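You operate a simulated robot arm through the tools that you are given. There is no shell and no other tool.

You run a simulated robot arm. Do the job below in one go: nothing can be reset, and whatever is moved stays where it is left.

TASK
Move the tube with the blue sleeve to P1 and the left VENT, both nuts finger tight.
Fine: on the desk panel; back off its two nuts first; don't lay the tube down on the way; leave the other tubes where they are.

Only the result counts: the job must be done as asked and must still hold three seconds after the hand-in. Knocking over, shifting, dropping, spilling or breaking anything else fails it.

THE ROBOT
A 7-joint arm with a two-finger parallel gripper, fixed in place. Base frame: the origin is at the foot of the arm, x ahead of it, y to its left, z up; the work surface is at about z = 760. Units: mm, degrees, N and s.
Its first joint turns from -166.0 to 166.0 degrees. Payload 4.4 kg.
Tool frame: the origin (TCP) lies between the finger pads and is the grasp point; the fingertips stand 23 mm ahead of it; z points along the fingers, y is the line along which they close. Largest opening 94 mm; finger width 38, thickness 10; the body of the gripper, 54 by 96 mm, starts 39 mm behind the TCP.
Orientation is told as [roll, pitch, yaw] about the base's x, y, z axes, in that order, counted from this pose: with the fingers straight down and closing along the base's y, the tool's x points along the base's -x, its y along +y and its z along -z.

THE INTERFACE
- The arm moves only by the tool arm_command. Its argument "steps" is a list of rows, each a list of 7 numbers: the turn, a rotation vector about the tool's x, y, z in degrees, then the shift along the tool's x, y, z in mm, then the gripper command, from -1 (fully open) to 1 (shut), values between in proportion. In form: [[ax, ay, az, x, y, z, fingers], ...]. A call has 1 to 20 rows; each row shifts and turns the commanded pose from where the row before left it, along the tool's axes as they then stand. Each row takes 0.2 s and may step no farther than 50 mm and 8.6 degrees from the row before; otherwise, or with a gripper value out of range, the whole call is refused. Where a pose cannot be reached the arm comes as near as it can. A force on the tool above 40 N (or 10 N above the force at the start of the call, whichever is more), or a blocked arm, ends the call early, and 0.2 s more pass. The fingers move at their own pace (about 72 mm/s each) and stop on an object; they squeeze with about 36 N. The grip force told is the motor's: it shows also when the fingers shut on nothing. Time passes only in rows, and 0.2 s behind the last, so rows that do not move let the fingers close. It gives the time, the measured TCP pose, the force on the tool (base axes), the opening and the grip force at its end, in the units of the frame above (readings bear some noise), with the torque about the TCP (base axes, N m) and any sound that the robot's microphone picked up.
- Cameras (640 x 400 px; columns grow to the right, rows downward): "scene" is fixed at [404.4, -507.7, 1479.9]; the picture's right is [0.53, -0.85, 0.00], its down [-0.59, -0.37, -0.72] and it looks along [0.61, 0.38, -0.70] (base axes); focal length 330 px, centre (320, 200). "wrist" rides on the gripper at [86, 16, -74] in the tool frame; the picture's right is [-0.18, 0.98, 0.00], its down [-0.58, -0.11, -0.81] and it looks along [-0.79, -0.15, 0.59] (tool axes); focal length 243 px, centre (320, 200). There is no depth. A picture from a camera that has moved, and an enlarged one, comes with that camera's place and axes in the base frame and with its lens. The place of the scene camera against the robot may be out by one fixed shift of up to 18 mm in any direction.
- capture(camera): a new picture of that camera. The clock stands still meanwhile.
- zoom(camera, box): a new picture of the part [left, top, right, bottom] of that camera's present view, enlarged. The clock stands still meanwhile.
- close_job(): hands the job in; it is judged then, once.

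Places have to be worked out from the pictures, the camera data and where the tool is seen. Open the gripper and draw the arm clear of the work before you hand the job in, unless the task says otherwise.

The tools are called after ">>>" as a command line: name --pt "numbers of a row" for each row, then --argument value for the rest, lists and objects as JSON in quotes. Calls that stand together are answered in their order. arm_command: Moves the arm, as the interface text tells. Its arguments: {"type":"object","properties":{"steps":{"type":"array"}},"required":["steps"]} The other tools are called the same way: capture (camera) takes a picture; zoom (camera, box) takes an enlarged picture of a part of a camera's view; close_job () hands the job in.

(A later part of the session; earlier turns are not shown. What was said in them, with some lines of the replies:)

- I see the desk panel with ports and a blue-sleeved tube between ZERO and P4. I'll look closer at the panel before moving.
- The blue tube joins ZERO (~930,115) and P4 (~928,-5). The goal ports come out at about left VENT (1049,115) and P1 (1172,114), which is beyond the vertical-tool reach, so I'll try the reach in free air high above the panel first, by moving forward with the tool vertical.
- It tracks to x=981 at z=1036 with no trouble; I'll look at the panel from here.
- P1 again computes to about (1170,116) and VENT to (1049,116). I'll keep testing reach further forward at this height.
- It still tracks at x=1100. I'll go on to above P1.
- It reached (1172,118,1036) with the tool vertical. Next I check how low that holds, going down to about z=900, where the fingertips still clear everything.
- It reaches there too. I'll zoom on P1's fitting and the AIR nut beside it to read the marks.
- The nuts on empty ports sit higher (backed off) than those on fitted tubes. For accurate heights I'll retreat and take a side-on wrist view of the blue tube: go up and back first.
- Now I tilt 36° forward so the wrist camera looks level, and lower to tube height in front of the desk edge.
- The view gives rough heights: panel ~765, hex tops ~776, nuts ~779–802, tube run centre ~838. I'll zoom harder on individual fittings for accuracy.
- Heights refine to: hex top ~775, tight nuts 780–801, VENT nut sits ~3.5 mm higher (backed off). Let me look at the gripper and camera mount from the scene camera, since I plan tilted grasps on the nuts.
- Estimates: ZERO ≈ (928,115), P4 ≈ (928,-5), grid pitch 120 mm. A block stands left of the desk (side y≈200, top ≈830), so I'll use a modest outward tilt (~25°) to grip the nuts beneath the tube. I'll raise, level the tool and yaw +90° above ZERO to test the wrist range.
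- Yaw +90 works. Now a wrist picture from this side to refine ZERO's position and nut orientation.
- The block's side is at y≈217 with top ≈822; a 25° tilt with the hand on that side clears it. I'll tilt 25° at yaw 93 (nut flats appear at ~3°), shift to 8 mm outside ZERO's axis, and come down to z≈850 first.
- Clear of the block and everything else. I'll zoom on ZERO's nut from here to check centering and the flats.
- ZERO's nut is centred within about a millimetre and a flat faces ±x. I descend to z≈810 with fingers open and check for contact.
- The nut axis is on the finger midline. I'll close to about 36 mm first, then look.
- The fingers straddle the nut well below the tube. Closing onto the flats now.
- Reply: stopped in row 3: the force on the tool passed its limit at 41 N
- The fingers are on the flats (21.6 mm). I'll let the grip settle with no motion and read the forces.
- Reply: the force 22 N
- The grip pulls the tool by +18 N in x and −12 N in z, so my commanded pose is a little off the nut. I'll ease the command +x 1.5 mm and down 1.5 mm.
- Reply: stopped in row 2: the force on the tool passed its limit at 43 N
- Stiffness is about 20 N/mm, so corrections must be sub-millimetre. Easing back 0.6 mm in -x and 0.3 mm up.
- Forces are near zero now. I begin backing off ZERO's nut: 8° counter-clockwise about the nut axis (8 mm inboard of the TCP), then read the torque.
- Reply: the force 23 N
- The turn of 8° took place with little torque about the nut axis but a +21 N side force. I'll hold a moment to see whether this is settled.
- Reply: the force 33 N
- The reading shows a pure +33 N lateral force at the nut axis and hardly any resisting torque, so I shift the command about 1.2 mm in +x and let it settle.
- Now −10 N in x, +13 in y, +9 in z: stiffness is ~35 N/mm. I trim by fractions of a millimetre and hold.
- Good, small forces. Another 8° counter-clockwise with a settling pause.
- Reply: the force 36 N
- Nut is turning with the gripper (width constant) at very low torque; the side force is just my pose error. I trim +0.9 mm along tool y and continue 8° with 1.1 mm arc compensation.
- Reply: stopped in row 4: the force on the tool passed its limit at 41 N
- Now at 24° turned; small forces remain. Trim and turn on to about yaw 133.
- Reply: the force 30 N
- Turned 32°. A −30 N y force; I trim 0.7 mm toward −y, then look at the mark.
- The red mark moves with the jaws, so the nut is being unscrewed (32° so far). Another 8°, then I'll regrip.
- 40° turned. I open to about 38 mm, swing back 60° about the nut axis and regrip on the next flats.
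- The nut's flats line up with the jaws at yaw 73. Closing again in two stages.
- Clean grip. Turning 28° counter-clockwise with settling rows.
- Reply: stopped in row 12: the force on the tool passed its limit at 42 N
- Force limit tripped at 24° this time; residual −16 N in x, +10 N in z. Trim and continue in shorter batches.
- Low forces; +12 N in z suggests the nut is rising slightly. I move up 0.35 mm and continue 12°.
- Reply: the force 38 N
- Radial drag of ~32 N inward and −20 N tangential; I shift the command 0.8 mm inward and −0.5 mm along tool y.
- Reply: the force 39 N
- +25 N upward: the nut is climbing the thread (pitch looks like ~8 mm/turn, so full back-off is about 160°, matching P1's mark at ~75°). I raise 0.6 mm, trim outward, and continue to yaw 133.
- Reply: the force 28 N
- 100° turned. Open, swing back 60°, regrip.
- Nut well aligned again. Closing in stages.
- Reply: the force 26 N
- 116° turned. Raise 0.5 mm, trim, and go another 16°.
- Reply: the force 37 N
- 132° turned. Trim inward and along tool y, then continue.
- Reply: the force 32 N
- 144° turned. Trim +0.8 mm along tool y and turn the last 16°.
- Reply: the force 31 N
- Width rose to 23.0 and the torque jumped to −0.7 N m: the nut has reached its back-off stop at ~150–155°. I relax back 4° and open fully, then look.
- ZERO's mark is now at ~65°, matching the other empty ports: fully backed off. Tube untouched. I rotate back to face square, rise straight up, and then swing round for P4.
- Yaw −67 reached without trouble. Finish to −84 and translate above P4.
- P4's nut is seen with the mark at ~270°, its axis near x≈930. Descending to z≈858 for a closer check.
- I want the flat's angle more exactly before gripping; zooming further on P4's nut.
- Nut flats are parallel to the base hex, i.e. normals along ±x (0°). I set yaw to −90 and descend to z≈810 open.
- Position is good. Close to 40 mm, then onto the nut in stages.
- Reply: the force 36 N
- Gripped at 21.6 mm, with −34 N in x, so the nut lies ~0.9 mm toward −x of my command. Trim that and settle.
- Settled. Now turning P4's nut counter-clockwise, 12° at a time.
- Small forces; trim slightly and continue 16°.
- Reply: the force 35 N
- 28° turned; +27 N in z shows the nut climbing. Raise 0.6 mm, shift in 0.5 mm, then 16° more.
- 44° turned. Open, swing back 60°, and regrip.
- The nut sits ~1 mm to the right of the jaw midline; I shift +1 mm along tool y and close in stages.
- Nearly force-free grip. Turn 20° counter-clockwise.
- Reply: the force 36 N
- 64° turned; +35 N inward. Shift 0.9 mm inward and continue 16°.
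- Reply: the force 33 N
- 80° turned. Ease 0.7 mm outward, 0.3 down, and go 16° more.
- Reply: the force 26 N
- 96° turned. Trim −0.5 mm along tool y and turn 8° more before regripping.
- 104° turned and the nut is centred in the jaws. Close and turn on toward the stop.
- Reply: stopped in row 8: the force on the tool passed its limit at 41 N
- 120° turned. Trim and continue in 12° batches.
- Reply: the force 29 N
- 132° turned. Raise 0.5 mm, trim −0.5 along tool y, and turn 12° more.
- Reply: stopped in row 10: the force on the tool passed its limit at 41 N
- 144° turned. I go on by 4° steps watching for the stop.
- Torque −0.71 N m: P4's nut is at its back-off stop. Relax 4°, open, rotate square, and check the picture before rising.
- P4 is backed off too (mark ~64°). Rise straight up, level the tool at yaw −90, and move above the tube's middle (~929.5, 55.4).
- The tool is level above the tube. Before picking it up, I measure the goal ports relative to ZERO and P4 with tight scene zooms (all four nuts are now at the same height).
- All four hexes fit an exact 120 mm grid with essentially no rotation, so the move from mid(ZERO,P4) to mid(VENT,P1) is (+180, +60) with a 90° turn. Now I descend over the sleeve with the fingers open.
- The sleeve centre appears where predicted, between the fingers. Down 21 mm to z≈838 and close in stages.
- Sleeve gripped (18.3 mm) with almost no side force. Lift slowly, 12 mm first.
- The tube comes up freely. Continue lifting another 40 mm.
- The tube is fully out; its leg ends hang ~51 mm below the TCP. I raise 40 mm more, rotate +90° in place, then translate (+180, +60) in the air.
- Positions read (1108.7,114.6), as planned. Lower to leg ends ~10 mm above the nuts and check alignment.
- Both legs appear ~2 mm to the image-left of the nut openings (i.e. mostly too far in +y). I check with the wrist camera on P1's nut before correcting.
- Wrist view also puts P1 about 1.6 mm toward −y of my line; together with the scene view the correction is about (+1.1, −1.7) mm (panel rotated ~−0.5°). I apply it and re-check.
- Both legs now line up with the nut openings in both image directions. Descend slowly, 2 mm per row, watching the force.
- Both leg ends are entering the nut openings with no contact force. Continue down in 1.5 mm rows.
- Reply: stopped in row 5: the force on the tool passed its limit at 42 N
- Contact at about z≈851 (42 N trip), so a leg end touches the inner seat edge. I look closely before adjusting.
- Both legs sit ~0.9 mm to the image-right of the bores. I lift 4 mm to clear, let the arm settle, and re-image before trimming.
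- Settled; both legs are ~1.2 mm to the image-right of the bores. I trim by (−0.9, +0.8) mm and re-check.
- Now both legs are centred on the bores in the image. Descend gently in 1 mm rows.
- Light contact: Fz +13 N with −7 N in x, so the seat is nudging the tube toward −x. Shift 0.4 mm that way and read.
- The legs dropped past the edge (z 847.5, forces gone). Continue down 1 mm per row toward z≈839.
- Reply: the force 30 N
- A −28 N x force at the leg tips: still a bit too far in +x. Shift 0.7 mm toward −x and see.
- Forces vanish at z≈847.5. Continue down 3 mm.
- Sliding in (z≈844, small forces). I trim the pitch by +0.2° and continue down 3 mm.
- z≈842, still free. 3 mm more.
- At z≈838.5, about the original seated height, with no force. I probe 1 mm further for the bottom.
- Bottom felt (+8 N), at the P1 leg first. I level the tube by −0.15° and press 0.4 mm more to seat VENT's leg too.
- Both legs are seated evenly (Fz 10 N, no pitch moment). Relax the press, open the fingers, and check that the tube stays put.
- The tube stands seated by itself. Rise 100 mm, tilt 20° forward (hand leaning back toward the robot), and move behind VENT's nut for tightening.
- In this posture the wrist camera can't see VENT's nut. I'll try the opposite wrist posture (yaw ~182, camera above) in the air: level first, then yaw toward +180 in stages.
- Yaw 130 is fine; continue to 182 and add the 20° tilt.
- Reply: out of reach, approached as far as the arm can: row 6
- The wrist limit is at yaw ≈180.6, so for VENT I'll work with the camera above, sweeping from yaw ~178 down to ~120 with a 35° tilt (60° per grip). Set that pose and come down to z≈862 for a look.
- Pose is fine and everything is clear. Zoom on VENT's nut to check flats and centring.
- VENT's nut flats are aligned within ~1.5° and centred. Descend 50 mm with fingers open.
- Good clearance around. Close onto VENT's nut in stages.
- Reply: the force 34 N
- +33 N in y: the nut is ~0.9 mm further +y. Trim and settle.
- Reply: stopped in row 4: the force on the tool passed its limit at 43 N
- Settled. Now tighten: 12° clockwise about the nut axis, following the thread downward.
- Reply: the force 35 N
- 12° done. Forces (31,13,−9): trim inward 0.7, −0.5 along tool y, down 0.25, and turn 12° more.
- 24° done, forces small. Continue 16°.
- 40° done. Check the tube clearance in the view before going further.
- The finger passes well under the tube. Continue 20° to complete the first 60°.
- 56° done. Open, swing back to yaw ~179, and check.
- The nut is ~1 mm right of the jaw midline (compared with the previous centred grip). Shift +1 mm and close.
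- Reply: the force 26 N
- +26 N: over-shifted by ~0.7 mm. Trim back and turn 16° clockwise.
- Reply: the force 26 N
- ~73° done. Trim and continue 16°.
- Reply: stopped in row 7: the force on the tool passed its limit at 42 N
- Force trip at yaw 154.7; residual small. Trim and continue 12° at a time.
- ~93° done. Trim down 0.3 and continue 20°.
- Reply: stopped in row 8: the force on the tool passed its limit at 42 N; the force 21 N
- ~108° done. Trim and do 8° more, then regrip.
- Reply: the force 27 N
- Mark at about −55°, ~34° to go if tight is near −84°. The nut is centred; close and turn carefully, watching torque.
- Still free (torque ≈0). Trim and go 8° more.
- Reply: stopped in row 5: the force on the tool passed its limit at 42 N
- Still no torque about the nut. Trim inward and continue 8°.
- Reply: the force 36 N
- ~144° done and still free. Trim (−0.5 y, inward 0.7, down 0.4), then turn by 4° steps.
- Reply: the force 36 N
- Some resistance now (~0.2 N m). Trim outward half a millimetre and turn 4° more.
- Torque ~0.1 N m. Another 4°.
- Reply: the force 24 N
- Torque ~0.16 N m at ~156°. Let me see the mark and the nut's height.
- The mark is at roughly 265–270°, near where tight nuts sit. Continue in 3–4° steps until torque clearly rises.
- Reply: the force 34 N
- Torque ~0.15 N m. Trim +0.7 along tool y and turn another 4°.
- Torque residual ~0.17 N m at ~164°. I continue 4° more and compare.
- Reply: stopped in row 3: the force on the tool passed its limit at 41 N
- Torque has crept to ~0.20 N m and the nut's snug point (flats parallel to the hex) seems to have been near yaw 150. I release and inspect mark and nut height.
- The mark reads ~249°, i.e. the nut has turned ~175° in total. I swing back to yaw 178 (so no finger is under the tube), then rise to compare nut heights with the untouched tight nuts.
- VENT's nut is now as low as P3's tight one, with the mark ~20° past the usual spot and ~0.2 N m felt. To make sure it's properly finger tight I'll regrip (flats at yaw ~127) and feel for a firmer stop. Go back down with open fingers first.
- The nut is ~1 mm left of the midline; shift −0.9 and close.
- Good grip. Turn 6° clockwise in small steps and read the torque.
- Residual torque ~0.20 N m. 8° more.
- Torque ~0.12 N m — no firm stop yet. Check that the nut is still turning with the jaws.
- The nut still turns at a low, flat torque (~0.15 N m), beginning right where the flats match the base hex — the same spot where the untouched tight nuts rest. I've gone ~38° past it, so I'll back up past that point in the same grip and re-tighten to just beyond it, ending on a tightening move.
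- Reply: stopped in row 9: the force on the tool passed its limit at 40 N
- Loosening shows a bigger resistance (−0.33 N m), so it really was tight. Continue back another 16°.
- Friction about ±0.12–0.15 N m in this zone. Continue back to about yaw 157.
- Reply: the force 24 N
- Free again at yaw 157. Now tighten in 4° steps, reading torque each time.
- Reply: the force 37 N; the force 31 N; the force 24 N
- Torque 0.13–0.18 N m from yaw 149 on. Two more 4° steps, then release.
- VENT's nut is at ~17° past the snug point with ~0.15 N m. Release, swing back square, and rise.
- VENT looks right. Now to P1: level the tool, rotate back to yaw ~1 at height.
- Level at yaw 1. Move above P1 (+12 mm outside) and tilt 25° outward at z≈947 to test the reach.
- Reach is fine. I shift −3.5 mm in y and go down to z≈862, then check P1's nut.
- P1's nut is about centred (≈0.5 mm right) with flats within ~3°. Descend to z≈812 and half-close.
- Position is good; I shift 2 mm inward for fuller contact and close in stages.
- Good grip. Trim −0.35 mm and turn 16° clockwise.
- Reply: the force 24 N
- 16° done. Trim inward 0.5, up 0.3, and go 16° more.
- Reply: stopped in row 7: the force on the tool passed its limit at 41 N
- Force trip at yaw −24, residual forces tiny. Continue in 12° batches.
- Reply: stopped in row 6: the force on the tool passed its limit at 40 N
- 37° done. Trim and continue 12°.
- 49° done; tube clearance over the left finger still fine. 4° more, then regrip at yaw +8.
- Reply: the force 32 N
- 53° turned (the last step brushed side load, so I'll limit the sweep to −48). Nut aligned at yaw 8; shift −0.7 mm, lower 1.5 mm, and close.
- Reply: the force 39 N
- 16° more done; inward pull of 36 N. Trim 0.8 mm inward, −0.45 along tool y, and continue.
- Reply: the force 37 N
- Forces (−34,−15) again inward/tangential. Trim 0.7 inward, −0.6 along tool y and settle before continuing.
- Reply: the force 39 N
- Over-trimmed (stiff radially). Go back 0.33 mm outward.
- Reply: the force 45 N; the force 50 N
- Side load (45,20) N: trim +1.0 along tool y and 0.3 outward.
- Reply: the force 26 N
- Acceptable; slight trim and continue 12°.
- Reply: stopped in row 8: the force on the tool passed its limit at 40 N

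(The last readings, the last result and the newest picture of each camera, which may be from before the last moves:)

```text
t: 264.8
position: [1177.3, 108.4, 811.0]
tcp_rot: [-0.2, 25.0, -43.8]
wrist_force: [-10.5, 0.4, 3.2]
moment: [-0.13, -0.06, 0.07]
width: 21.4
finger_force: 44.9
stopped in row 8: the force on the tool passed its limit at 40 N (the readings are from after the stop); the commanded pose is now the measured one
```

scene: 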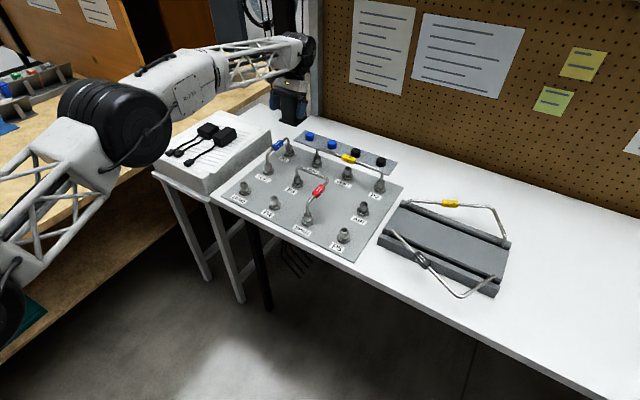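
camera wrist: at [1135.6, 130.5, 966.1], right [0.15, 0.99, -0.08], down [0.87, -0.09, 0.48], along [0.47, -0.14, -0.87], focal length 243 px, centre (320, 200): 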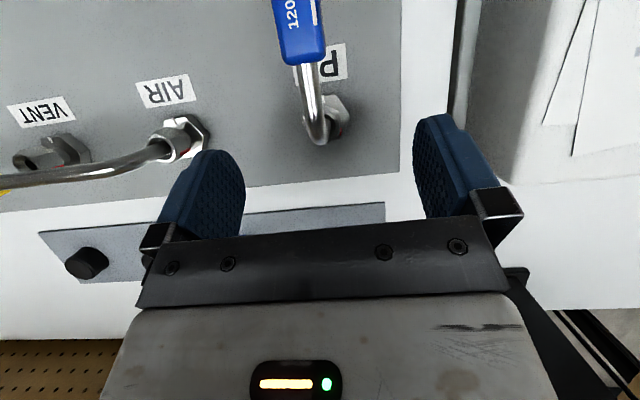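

105° turned. Open, swing back 60° to yaw 16, and regrip.

>>> arm_command --pt "0 0 0 0 0 0 0.5" --pt "0 0 0 0 0 0 0.15" --pt "0 0 0 0 0 0 0.15" --pt "3.17 0 -6.8 0.07 1.37 0.03 0.15" --pt "3.17 0 -6.8 0.07 1.37 0.03 0.15" --pt "3.17 0 -6.8 0.07 1.37 0.03 0.15" --pt "3.17 0 -6.8 0.07 1.37 0.03 0.15" --pt "3.17 0 -6.8 0.07 1.37 0.03 0.15" --pt "3.17 0 -6.8 0.07 1.37 0.03 0.15" --pt "3.17 0 -6.8 0.07 1.37 0.03 0.15" --pt "3.17 0 -6.8 0.07 1.37 0.03 0.15" --pt "0 0 0 0 0 0 0.15" --pt "0 0 0 0 0 0 0.15"

>>> zoom --camera "wrist" --box '[230, 80, 410, 240]'

```text
t: 267.6
position: [1179.9, 117.9, 809.0]
tcp_rot: [-0.2, 25.1, 16.4]
wrist_force: [0.0, 0.6, -0.5]
moment: [0.01, 0.0, 0.0]
width: 40.2
finger_force: 0.0
```

```text
2.50 times, centred on (320, 160) of wrist
camera zoom: at [1129.9, 119.9, 913.0], right [-0.12, 0.99, -0.08], down [0.86, 0.14, 0.49], along [0.49, -0.01, -0.87], focal length 606 px, centre (320, 300)
```

zoom: 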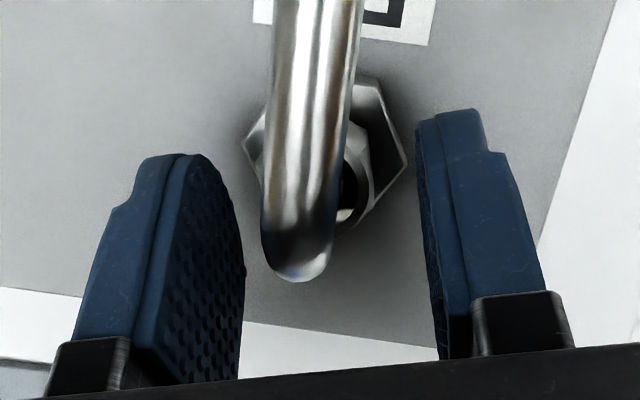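

Aligned. Close and continue tightening gently.

>>> arm_command --pt "0 0 0 0 -0.3 0 0.15" --pt "0 0 0 0 0 0 0.48" --pt "0 0 0 0 0 0 0.5" --pt "0 0 0 0 0 0 0.54" --pt "0 0 0 0 0 0 0.6" --pt "0 0 0 0 0 0 1" --pt "0 0 0 0 0 0 1"

```text
t: 269.1
position: [1180.4, 118.2, 810.7]
tcp_rot: [-0.1, 24.8, 16.2]
wrist_force: [-0.9, 3.6, -1.5]
moment: [0.17, 0.02, -0.01]
width: 21.4
finger_force: 45.0
```

Clean grip. By symmetry with VENT, snug should come near yaw −30 in this grip. Turn 16°.

>>> arm_command --pt "-1.69 0 3.63 -0.04 -0.78 0.09 1" --pt "0 0 0 0 0 0 1" --pt "-1.69 0 3.63 -0.04 -0.78 0.09 1" --pt "0 0 0 0 0 0 1" --pt "-1.69 0 3.63 -0.04 -0.78 0.09 1" --pt "0 0 0 0 0 0 1" --pt "-1.69 0 3.63 -0.04 -0.78 0.09 1" --pt "0 0 0 0 0 0 1" --pt "0 0 0 0 0 0 1"

```text
t: 271.1
position: [1179.2, 115.5, 808.9]
tcp_rot: [-0.1, 24.9, 0.3]
wrist_force: [19.7, -3.0, 3.5]
moment: [0.05, -0.57, 0.03]
width: 21.4
finger_force: 44.6
```

121° total, still free. Small trim outward, 16° more.

>>> arm_command --pt "0 0 0 -0.18 -0.05 -0.08 1" --pt "-1.69 0 3.63 -0.04 -0.76 0.09 1" --pt "0 0 0 0 0 0 1" --pt "-1.69 0 3.63 -0.04 -0.76 0.09 1" --pt "0 0 0 0 0 0 1" --pt "-1.69 0 3.63 -0.04 -0.76 0.09 1" --pt "0 0 0 0 0 0 1" --pt "-1.69 0 3.63 -0.04 -0.76 0.09 1" --pt "0 0 0 0 0 0 1" --pt "0 0 0 0 0 0 1"

```text
t: 273.4
position: [1180.1, 112.1, 808.9]
tcp_rot: [0.0, 24.8, -15.9]
wrist_force: [-15.4, 13.9, -7.0]
moment: [0.41, 0.31, -0.12]
width: 21.1
finger_force: 45.2
```

137° total, free. Trim and go 12° to yaw −28.

>>> arm_command --pt "0 0 0 0.15 0.25 0.15 1" --pt "-1.69 0 3.63 -0.04 -0.78 0.09 1" --pt "0 0 0 0 0 0 1" --pt "-1.69 0 3.63 -0.04 -0.78 0.09 1" --pt "0 0 0 0 0 0 1" --pt "-1.69 0 3.63 -0.04 -0.78 0.09 1" --pt "0 0 0 0 0 0 1" --pt "0 0 0 0 0 0 1"

```text
t: 275.1
position: [1179.0, 109.3, 809.7]
tcp_rot: [-0.1, 24.8, -27.8]
wrist_force: [34.8, 0.2, -18.1]
moment: [-0.09, -0.96, -0.18]
width: 21.5
finger_force: 45.2
```

149° total, still free. Trim and go on in 4° steps.

>>> arm_command --pt "0 0 0 -0.4 0.4 0.14 1" --pt "0 0 0 0 0 0 1" --pt "-1.69 0 3.63 -0.04 -0.76 0.09 1" --pt "0 0 0 0 0 0 1" --pt "0 0 0 0 0 0 1"

>>> arm_command --pt "-1.69 0 3.63 -0.04 -0.76 0.09 1" --pt "0 0 0 0 0 0 1" --pt "0 0 0 0 0 0 1"

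>>> arm_command --pt "-1.69 0 3.63 -0.04 -0.76 0.07 1" --pt "0 0 0 0 0 0 1" --pt "0 0 0 0 0 0 1"

```text
t: 276.4
position: [1178.7, 109.4, 809.2]
tcp_rot: [-0.1, 24.9, -31.9]
wrist_force: [27.4, -12.6, -7.7]
moment: [0.09, -0.23, 0.15]
width: 21.5
finger_force: 45.1
```

```text
t: 277.1
position: [1177.9, 108.8, 809.8]
tcp_rot: [-0.1, 24.9, -35.8]
wrist_force: [11.4, -3.6, 0.5]
moment: [0.24, 0.02, 0.13]
width: 21.5
finger_force: 44.4
```

```text
t: 277.9
position: [1177.1, 108.9, 808.2]
tcp_rot: [0.0, 24.8, -39.8]
wrist_force: [-0.1, 5.8, 2.1]
moment: [-0.12, -0.4, 0.11]
width: 21.6
finger_force: 45.5
```

Snug at yaw ≈ −31: resistance 0.16–0.19 N m, same as VENT. Two last steps to ~−47.

>>> arm_command --pt "-1.69 0 3.63 -0.04 -0.76 0.07 1" --pt "0 0 0 0 0 0 1" --pt "-1.26 0 2.72 -0.03 -0.57 0.05 1" --pt "0 0 0 0 0 0 1" --pt "0 0 0 0 0 0 1"

```text
t: 279.1
position: [1176.1, 107.8, 809.6]
tcp_rot: [-0.1, 24.9, -46.7]
wrist_force: [-14.3, 13.7, 1.8]
moment: [0.78, 0.51, 0.18]
width: 21.7
finger_force: 45.3
```

P1's nut holds ~0.17 N m at the same point past snug as VENT's. Release, swing back to face square, and rise.

>>> arm_command --pt "0 0 0 0 0 0 0.5" --pt "0 0 0 0 0 0 0.15" --pt "0 0 0 0 0 0 0.0" --pt "3.17 0 -6.8 0.07 1.4 0.03 0.0" --pt "3.17 0 -6.8 0.07 1.4 0.03 0.0" --pt "3.17 0 -6.8 0.07 1.4 0.03 0.0" --pt "3.17 0 -6.8 0.07 1.4 0.03 0.0" --pt "3.17 0 -6.8 0.07 1.4 0.03 0.0" --pt "3.17 0 -6.8 0.07 1.4 0.03 0.0" --pt "0 0 0 0 0 0 -0.3" --pt "0 0 0 0 0 0 -0.3"

>>> capture --camera "wrist"

```text
t: 281.6
position: [1181.6, 114.4, 809.7]
tcp_rot: [0.0, 24.9, -1.8]
wrist_force: [-0.2, 0.0, 0.6]
moment: [0.01, -0.01, 0.01]
width: 61.1
finger_force: 0.1
```

```text
taken
camera wrist: at [1134.7, 131.2, 912.2], right [0.2, 0.98, -0.08], down [0.86, -0.13, 0.49], along [0.46, -0.16, -0.87], focal length 243 px, centre (320, 200)
```

wrist: 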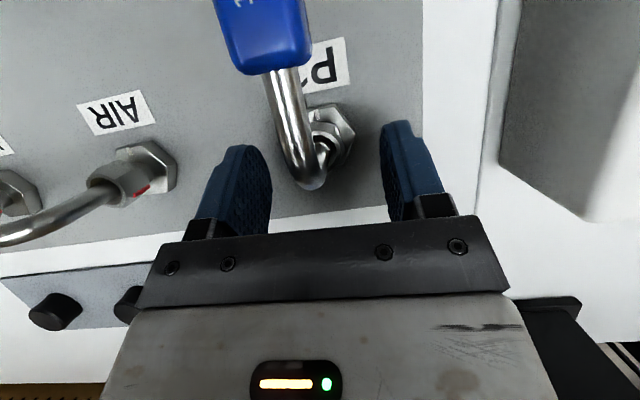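

Nothing above the fingers; rise straight up 150 mm, then inspect.

>>> arm_command --pt "0 0 0 4.2 0 -9.06 -0.3" --pt "0 0 0 8.45 0 -18.1 -0.3" --pt "0 0 0 12.7 0 -27.2 -0.3" --pt "0 0 0 12.7 0 -27.2 -0.3" --pt "0 0 0 12.7 0 -27.2 -0.3" --pt "0 0 0 12.7 0 -27.2 -0.3" --pt "0 0 0 0 0 0 -0.3"

>>> zoom --camera "scene" --box '[240, 130, 320, 197]'

>>> zoom --camera "scene" --box '[273, 137, 303, 162]'

>>> zoom --camera "scene" --box '[253, 155, 283, 180]'

>>> capture --camera "scene"

```text
t: 283.1
position: [1178.9, 115.6, 959.9]
tcp_rot: [-0.3, 25.0, -1.8]
wrist_force: [-0.7, 0.0, -0.3]
moment: [-0.02, -0.04, -0.01]
width: 61.2
finger_force: 0.0
```

```text
5.97 times, centred on (280, 164) of scene
camera zoom: at [404.4, -507.7, 1479.9], right [0.53, -0.85, 0.0], down [-0.59, -0.37, -0.72], along [0.61, 0.38, -0.7], focal length 1968 px, centre (559, 418)
```

zoom: 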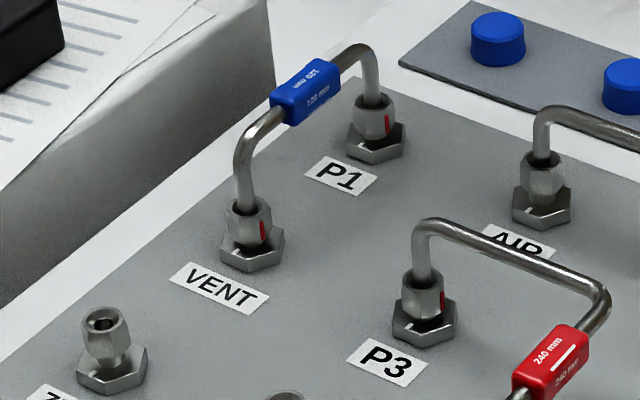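

```text
16.00 times, centred on (288, 150) of scene
camera zoom: at [404.4, -507.7, 1479.9], right [0.53, -0.85, 0.0], down [-0.59, -0.37, -0.72], along [0.61, 0.38, -0.7], focal length 5276 px, centre (832, 1008)
```

zoom: 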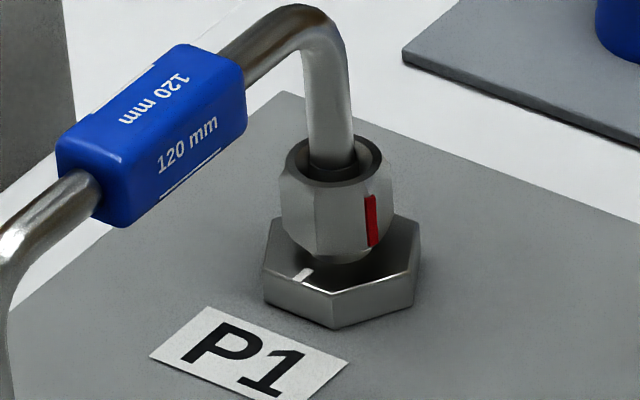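

```text
16.00 times, centred on (268, 168) of scene
camera zoom: at [404.4, -507.7, 1479.9], right [0.53, -0.85, 0.0], down [-0.59, -0.37, -0.72], along [0.61, 0.38, -0.7], focal length 5276 px, centre (1152, 720)
```

zoom: 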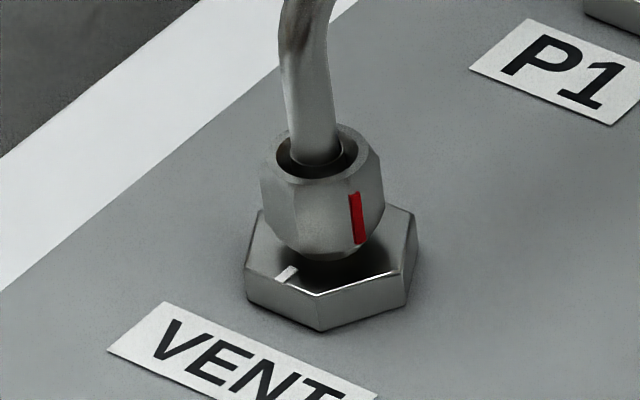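

```text
taken
```

scene: 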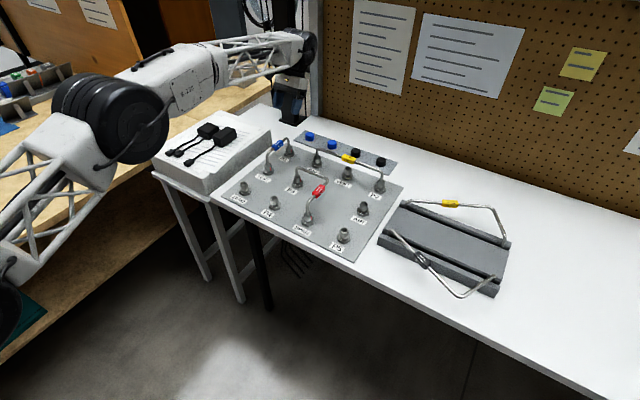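

Both nuts sit low with marks ~15° past the neighbouring tight nut's mark, and the tube is seated and level. Now I draw the arm up and back, fully opening the gripper.

>>> arm_command --pt "0 0 0 12.7 0 -27.2 -1" --pt "0 0 0 12.7 0 -27.2 -1" --pt "0 0 0 12.7 0 -27.2 -1" --pt "0 -8.3 0 0 0 0 -1" --pt "0 -8.3 0 0 0 0 -1" --pt "0 -8.4 0 0 0 0 -1" --pt "0 0 0 40 -8 0 -1" --pt "0 0 0 40 -8 0 -1" --pt "0 0 0 40 -8 0 -1" --pt "0 0 0 40 -8 0 -1" --pt "0 0 0 40 -8 0 -1" --pt "0 0 0 40 -8 0 -1" --pt "0 0 0 40 -8 0 -1" --pt "0 0 0 40 -8 0 -1" --pt "0 0 0 0 0 0 -1"

>>> capture --camera "scene"

>>> capture --camera "wrist"

>>> zoom --camera "scene" --box '[210, 120, 410, 265]'

```text
t: 286.4
position: [855.9, 61.6, 1049.6]
tcp_rot: [-0.1, -0.1, -1.8]
wrist_force: [-0.4, -0.3, -0.5]
moment: [0.01, 0.0, 0.02]
width: 94.0
finger_force: 0.0
```

```text
taken
```

scene: 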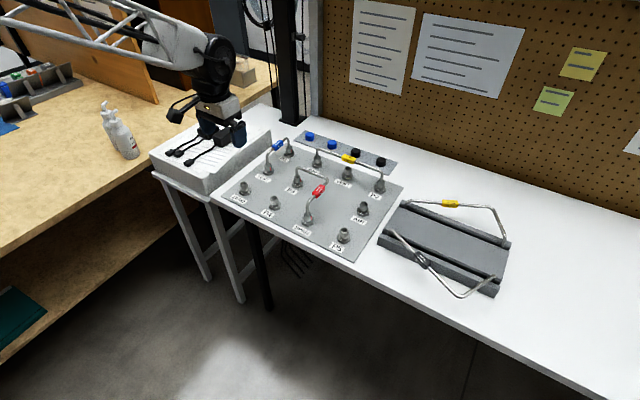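

```text
taken
camera wrist: at [769.8, 79.9, 1123.3], right [0.21, 0.98, 0.0], down [0.58, -0.12, 0.81], along [0.79, -0.17, -0.59], focal length 243 px, centre (320, 200)
```

wrist: 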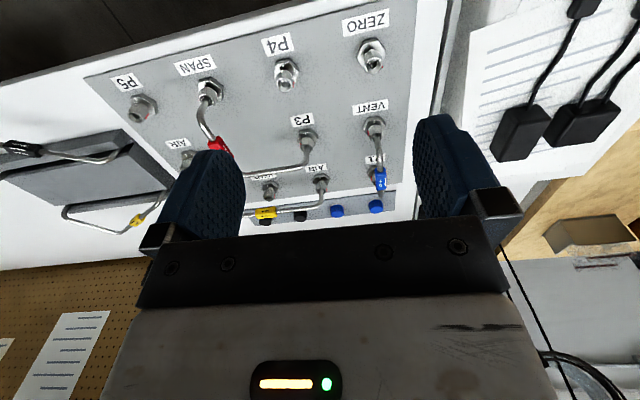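

```text
2.76 times, centred on (310, 192) of scene
camera zoom: at [404.4, -507.7, 1479.9], right [0.53, -0.85, 0.0], down [-0.59, -0.37, -0.72], along [0.61, 0.38, -0.7], focal length 910 px, centre (348, 221)
```

zoom: 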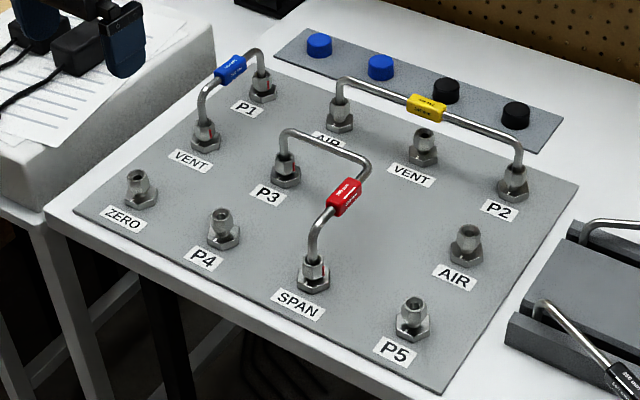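

The blue tube stands between P1 and the left VENT with both nuts snug. ZERO and P4 are empty and backed off, nothing else has moved, and the arm is clear with the gripper open. Handing in.

>>> close_job

```text
The job is handed in.
```

The blue-sleeve tube is now fitted between P1 and the left VENT on the desk panel, with both nuts turned in to finger tight. I handed the job in with the gripper open and the arm clear; no result has come back yet.

- **Old ports:** I backed off the nuts at ZERO and P4 to their stops before lifting the tube. Both ports are now empty, with their nuts left backed off.
- **The move:** I lifted the tube straight out, carried it over, and lowered it into the new ports without laying it down. Both legs reached the bottom of their seats.
- **Tightness:** Each nut began to resist at the same point where the untouched tight nuts sit. I stopped about 15° past that, at roughly 0.15–0.17 N m. I judged "finger tight" by feel and by the red marks, since nothing stated a target torque.
- **VENT nut:** I first turned it about 38° past that point. I then backed it off and re-tightened it to match P1.
- **Everything else:** In the final pictures the other tubes look unmoved. The yellow tube's nut at AIR looks raised, as if loose. I never touched it.
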